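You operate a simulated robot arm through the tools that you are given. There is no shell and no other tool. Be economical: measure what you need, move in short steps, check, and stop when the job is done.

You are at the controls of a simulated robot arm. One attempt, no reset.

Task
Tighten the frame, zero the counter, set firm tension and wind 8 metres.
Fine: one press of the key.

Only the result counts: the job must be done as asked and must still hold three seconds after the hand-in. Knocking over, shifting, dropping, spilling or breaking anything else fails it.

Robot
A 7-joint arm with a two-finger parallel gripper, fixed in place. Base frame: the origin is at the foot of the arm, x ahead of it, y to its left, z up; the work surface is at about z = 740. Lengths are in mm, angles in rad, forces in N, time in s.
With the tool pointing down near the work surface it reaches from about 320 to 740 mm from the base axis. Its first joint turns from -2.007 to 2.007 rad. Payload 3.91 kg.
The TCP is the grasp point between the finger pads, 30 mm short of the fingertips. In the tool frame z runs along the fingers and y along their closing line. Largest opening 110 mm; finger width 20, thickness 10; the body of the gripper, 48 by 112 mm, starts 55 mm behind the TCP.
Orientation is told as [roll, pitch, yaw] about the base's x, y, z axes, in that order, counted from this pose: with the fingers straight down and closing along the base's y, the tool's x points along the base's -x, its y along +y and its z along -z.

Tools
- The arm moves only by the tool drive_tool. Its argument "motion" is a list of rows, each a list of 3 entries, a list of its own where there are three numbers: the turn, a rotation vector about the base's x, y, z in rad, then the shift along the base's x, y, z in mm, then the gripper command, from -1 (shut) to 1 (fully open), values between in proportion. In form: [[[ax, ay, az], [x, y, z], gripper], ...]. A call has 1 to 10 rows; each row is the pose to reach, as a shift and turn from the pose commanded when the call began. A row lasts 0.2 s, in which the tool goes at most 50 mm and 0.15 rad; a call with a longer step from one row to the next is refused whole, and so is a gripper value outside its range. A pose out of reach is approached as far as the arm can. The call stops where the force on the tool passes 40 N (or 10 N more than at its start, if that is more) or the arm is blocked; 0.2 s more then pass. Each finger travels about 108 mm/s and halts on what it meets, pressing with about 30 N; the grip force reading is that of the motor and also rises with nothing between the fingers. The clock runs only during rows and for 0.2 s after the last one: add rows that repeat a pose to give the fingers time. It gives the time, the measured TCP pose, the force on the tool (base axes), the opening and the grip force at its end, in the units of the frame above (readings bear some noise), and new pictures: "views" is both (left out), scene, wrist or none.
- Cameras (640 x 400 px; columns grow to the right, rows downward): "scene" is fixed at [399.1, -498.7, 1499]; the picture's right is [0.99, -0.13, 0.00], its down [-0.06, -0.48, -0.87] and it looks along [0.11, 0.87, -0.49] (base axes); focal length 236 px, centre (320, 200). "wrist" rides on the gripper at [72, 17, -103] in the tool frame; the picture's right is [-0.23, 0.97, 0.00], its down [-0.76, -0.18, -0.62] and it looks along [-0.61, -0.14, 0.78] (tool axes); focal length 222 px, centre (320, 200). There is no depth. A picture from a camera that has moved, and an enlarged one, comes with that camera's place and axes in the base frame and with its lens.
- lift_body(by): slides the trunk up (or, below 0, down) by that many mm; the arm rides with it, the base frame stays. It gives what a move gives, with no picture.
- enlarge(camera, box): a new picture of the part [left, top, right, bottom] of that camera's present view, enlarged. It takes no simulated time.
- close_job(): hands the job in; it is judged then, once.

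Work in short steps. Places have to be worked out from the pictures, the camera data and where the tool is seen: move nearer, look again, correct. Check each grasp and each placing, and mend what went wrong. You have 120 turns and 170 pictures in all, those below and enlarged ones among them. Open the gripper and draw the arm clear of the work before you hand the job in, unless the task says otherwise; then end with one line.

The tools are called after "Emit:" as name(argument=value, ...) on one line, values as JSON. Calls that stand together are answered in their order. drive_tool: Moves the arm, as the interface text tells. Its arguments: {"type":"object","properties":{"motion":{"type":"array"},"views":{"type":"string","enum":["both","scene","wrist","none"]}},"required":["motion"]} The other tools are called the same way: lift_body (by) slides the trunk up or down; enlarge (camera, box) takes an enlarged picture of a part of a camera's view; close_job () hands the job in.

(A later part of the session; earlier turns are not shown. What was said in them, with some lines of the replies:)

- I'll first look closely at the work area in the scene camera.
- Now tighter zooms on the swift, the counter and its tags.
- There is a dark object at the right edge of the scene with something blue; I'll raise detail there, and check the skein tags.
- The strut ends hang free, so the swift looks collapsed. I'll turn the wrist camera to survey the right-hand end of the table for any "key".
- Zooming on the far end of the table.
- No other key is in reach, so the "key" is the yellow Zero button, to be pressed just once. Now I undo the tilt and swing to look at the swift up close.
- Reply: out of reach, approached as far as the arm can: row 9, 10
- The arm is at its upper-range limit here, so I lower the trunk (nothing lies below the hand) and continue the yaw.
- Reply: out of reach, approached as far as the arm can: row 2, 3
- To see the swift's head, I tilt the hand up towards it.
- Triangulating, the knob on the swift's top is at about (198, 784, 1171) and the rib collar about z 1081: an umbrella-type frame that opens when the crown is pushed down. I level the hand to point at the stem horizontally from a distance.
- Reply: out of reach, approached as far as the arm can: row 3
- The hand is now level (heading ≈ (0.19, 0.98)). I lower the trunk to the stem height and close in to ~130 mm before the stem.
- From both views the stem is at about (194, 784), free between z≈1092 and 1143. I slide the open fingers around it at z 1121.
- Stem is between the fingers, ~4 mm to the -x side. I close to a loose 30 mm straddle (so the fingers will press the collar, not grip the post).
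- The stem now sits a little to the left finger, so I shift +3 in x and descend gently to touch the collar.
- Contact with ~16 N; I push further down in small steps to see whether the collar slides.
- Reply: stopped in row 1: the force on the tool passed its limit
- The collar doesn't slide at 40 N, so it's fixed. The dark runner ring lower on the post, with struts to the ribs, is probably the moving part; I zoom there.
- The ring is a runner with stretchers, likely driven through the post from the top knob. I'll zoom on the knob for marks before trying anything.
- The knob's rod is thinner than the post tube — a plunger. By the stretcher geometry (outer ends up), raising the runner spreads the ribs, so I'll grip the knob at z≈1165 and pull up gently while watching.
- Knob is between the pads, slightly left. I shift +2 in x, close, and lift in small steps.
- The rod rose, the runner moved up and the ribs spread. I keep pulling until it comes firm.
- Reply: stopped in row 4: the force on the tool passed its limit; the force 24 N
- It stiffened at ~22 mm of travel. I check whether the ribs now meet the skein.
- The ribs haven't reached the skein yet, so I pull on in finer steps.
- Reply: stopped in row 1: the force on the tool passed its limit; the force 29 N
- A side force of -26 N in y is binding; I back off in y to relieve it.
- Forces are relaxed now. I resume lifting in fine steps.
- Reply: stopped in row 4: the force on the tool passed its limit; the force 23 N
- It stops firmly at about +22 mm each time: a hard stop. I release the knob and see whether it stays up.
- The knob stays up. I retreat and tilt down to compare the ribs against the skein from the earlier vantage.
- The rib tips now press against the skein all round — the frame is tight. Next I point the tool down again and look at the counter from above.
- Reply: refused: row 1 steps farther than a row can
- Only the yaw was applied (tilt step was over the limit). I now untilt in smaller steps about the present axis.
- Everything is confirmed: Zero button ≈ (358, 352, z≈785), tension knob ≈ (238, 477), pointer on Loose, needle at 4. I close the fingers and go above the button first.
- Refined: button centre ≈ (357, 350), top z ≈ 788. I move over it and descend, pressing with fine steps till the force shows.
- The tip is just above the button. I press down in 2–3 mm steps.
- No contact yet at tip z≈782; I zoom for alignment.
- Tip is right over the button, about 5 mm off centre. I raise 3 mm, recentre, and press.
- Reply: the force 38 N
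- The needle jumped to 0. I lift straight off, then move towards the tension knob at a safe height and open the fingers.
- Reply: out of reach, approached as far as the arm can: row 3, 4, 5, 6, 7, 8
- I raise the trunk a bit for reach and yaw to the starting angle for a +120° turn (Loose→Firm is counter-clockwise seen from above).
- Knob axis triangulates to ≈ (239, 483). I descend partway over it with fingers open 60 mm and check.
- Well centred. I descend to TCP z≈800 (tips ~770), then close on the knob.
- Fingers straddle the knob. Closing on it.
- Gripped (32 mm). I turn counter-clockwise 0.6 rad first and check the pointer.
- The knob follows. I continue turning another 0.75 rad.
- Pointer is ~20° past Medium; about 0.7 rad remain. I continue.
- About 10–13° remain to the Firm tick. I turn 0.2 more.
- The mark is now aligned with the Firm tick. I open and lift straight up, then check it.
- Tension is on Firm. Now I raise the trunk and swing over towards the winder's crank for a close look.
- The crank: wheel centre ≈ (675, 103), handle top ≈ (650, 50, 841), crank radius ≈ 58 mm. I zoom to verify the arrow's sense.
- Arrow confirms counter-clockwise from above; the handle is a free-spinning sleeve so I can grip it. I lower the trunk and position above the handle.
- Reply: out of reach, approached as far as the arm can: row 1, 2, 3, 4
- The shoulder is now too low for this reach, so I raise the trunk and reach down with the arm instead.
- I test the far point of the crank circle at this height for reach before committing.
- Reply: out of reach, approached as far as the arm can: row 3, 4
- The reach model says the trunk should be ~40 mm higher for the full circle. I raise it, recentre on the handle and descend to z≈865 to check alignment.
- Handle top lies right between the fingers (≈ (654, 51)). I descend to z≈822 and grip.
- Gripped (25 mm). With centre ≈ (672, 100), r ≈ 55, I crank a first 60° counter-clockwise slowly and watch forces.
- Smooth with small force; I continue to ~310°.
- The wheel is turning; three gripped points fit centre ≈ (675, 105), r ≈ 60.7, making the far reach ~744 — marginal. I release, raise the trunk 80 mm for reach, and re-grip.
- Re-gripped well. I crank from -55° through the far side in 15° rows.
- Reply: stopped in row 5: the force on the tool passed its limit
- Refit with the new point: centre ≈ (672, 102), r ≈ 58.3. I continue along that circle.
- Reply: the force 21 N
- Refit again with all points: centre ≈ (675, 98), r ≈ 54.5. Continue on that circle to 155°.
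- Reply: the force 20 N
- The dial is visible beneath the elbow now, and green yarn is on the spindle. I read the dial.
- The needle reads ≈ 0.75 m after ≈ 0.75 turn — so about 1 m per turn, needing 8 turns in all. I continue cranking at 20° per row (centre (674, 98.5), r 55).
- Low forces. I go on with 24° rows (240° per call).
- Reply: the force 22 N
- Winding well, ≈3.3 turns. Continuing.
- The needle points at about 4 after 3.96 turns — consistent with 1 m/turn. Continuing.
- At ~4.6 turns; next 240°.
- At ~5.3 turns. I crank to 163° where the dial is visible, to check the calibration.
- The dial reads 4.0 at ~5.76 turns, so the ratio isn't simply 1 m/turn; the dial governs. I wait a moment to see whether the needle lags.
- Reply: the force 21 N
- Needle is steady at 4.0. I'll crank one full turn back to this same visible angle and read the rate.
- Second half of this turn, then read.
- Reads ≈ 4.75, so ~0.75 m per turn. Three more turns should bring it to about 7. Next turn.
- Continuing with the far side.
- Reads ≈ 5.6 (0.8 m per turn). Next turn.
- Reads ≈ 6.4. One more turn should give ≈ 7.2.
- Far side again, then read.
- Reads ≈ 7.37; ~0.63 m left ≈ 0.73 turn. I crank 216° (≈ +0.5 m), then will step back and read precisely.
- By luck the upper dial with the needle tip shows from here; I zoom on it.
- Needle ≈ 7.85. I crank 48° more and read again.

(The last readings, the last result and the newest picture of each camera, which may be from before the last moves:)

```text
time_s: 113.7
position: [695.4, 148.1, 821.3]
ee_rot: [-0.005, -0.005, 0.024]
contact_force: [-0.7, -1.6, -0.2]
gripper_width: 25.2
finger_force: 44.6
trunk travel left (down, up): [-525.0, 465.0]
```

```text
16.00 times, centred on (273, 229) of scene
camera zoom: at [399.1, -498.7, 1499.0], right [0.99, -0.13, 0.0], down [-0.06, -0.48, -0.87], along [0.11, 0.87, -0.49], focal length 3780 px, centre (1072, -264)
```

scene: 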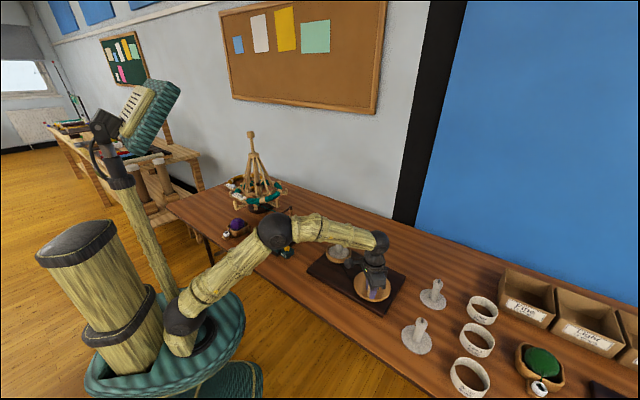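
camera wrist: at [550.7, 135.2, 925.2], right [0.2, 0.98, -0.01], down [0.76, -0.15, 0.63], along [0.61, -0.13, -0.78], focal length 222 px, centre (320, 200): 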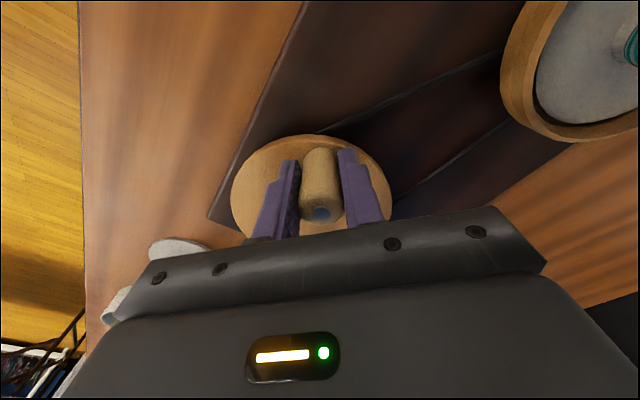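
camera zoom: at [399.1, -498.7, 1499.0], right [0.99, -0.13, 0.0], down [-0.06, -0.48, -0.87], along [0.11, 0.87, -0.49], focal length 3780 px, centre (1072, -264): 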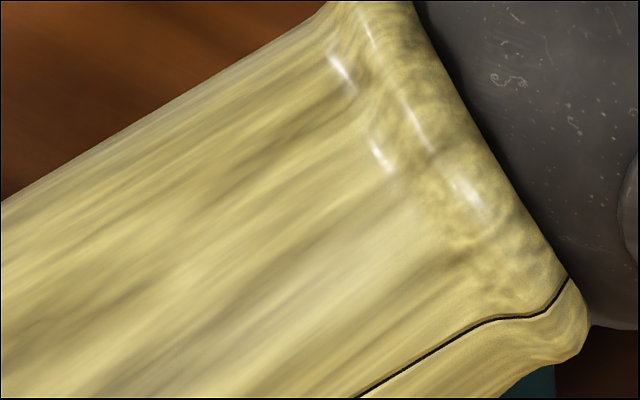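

Hidden now. I release gently, lift clear, and swing right so the dial is unobstructed.

Emit:
drive_tool(motion=[[[0, 0, 0], [0, 0, 0], -0.4], [[0, 0, 0], [0, 0, 0], 0], [[0, 0, 0], [0, 0, 0], 0.1], [[0, 0, 0], [0, 0, 30], 0.1], [[0, 0, 0], [0, 0, 70], 0.1], [[0, 0, 0], [-10, 0, 100], 0.1], [[0, 0, 0], [-30, -40, 110], 0.1], [[0, 0, 0], [-50, -85, 110], 0.1], [[0, 0, 0], [-70, -130, 110], 0.1], [[0, 0, 0], [-90, -175, 110], 0.1]], views="none")

Emit:
drive_tool(motion=[[[0, 0, 0], [0, -45, 0], 0.1], [[0, 0, 0], [0, -90, 0], 0.1], [[0, 0, 0], [0, -135, 0], 0.1]], views="scene")

Emit:
enlarge(camera="scene", box=[262, 220, 292, 250])

```text
time_s: 115.9
position: [605.1, -28.5, 928.7]
ee_rot: [-0.008, -0.005, 0.025]
contact_force: [0.4, 0.0, -0.6]
gripper_width: 60.6
finger_force: 0.1
trunk travel left (down, up): [-525.0, 465.0]
```

```text
time_s: 116.7
position: [604.3, -162.2, 930.1]
ee_rot: [-0.007, -0.003, 0.025]
contact_force: [-0.2, -0.7, -0.9]
gripper_width: 60.4
finger_force: 0.0
trunk travel left (down, up): [-525.0, 465.0]
```

scene: 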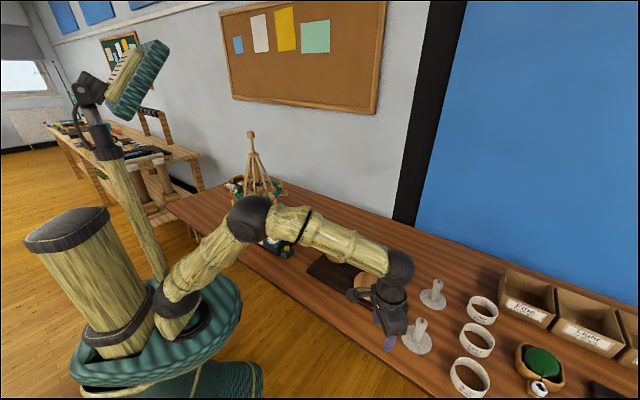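

```text
13.33 times, centred on (277, 235) of scene
camera zoom: at [399.1, -498.7, 1499.0], right [0.99, -0.13, 0.0], down [-0.06, -0.48, -0.87], along [0.11, 0.87, -0.49], focal length 3150 px, centre (893, -267)
```

zoom: 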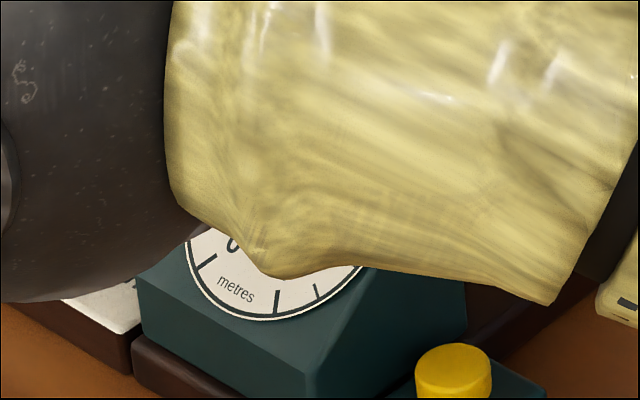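

Only the elbow is in the way; raising the trunk 130 mm should uncover the dial.

Emit:
lift_body(by=150)

Emit:
enlarge(camera="scene", box=[262, 220, 292, 250])

```text
time_s: 118.4
position: [604.1, -161.8, 1081.2]
ee_rot: [-0.008, -0.004, 0.026]
contact_force: [0.5, -0.6, -0.5]
gripper_width: 60.7
finger_force: 0.1
trunk travel left (down, up): [-675.0, 315.0]
```

```text
13.33 times, centred on (277, 235) of scene
camera zoom: at [399.1, -498.7, 1499.0], right [0.99, -0.13, 0.0], down [-0.06, -0.48, -0.87], along [0.11, 0.87, -0.49], focal length 3150 px, centre (893, -267)
```

zoom: 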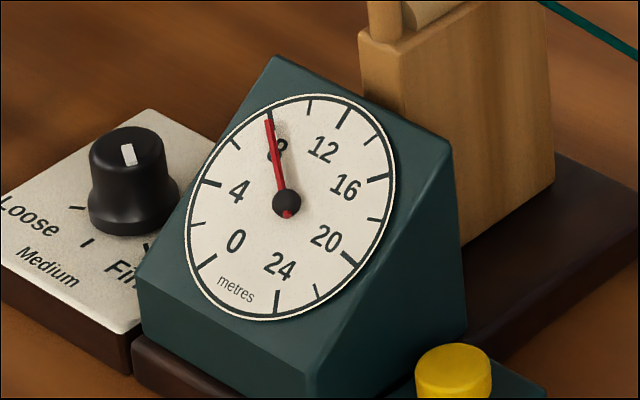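

Needle is essentially on the 8 tick. One finer zoom to check.

Emit:
enlarge(camera="scene", box=[269, 226, 279, 238])

Emit:
enlarge(camera="scene", box=[220, 130, 300, 220])

```text
16.00 times, centred on (274, 232) of scene
camera zoom: at [399.1, -498.7, 1499.0], right [0.99, -0.13, 0.0], down [-0.06, -0.48, -0.87], along [0.11, 0.87, -0.49], focal length 3780 px, centre (1056, -312)
```

zoom: 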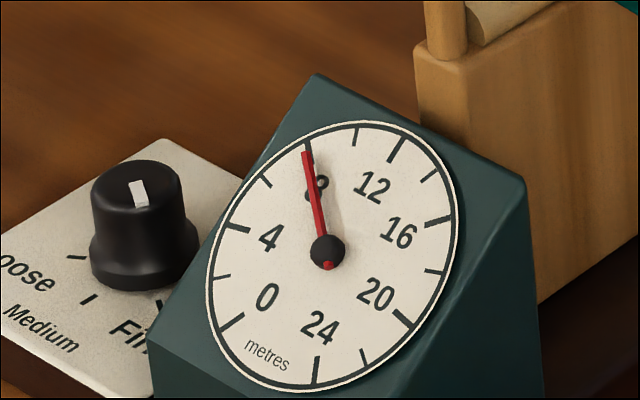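

```text
4.44 times, centred on (260, 175) of scene
camera zoom: at [399.1, -498.7, 1499.0], right [0.99, -0.13, 0.0], down [-0.06, -0.48, -0.87], along [0.11, 0.87, -0.49], focal length 1050 px, centre (587, 311)
```

zoom: 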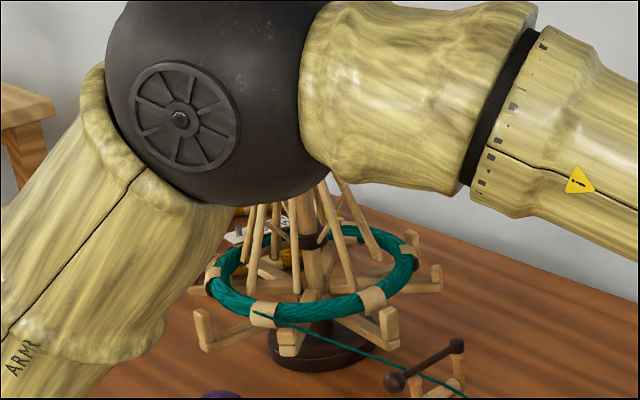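

Needle sits on 8. Now I draw the arm back clear and open, then take a last look.

Emit:
drive_tool(motion=[[[0, 0, 0], [-40, -20, 20], 0.5], [[0, 0, 0], [-85, -40, 40], 1], [[0, 0, 0], [-130, -60, 60], 1], [[0, 0, 0], [-170, -80, 80], 1], [[0, 0, 0], [-200, -110, 100], 1]], views="scene")

Emit:
enlarge(camera="scene", box=[230, 130, 410, 310])

```text
refused: row 2 steps farther than a row can; nothing moved
```

```text
2.22 times, centred on (320, 220) of scene
camera zoom: at [399.1, -498.7, 1499.0], right [0.99, -0.13, 0.0], down [-0.06, -0.48, -0.87], along [0.11, 0.87, -0.49], focal length 525 px, centre (320, 156)
```

zoom: 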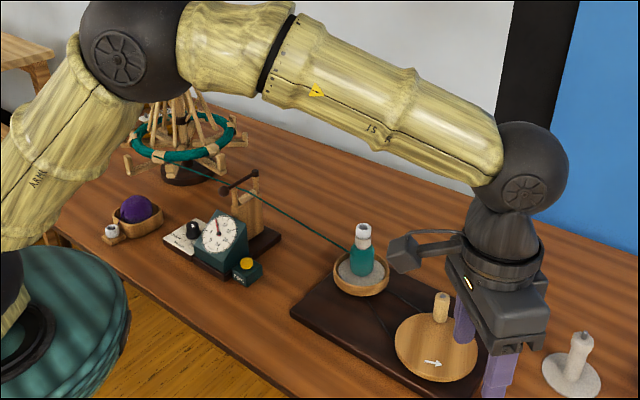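

Step was too long; smaller steps.

Emit:
drive_tool(motion=[[[0, 0, 0], [-30, -15, 10], 0.5], [[0, 0, 0], [-60, -30, 20], 1], [[0, 0, 0], [-90, -50, 30], 1], [[0, 0, 0], [-120, -75, 40], 1], [[0, 0, 0], [-150, -105, 40], 1], [[0, 0, 0], [-175, -140, 40], 1], [[0, 0, 0], [-200, -175, 40], 1]], views="scene")

Emit:
enlarge(camera="scene", box=[215, 120, 335, 250])

Emit:
enlarge(camera="scene", box=[262, 220, 292, 250])

```text
time_s: 120.0
position: [405.5, -334.6, 1118.4]
ee_rot: [-0.005, -0.003, 0.024]
contact_force: [-0.1, -0.4, 0.0]
gripper_width: 109.9
finger_force: 0.0
trunk travel left (down, up): [-675.0, 315.0]
```

scene: 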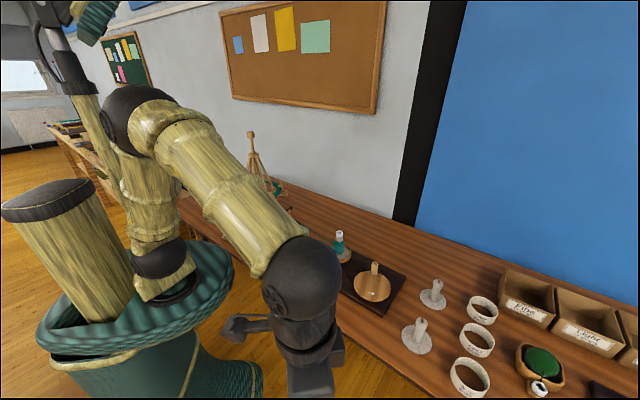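

```text
3.08 times, centred on (275, 185) of scene
camera zoom: at [399.1, -498.7, 1499.0], right [0.99, -0.13, 0.0], down [-0.06, -0.48, -0.87], along [0.11, 0.87, -0.49], focal length 727 px, centre (458, 246)
```

zoom: 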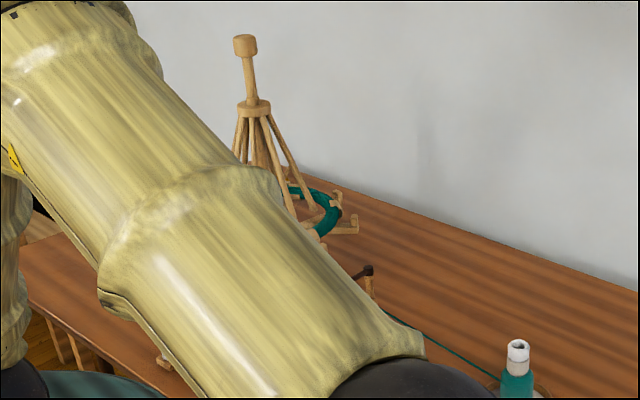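

```text
13.33 times, centred on (277, 235) of scene
camera zoom: at [399.1, -498.7, 1499.0], right [0.99, -0.13, 0.0], down [-0.06, -0.48, -0.87], along [0.11, 0.87, -0.49], focal length 3150 px, centre (893, -267)
```

zoom: 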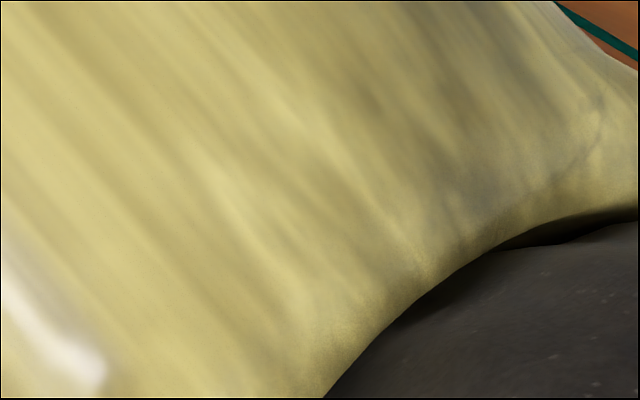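

The arm is clear and open. The frame knob is still raised, tension is on Firm, and the last reading was 8 m. Handing in.

Emit:
close_job()

```text
The job is handed in.
```

I tightened the frame, zeroed the counter with one press of the yellow Zero button (I found no other key within reach), set the tension to Firm and wound until the dial read about 8 m (within about 0.1 m).
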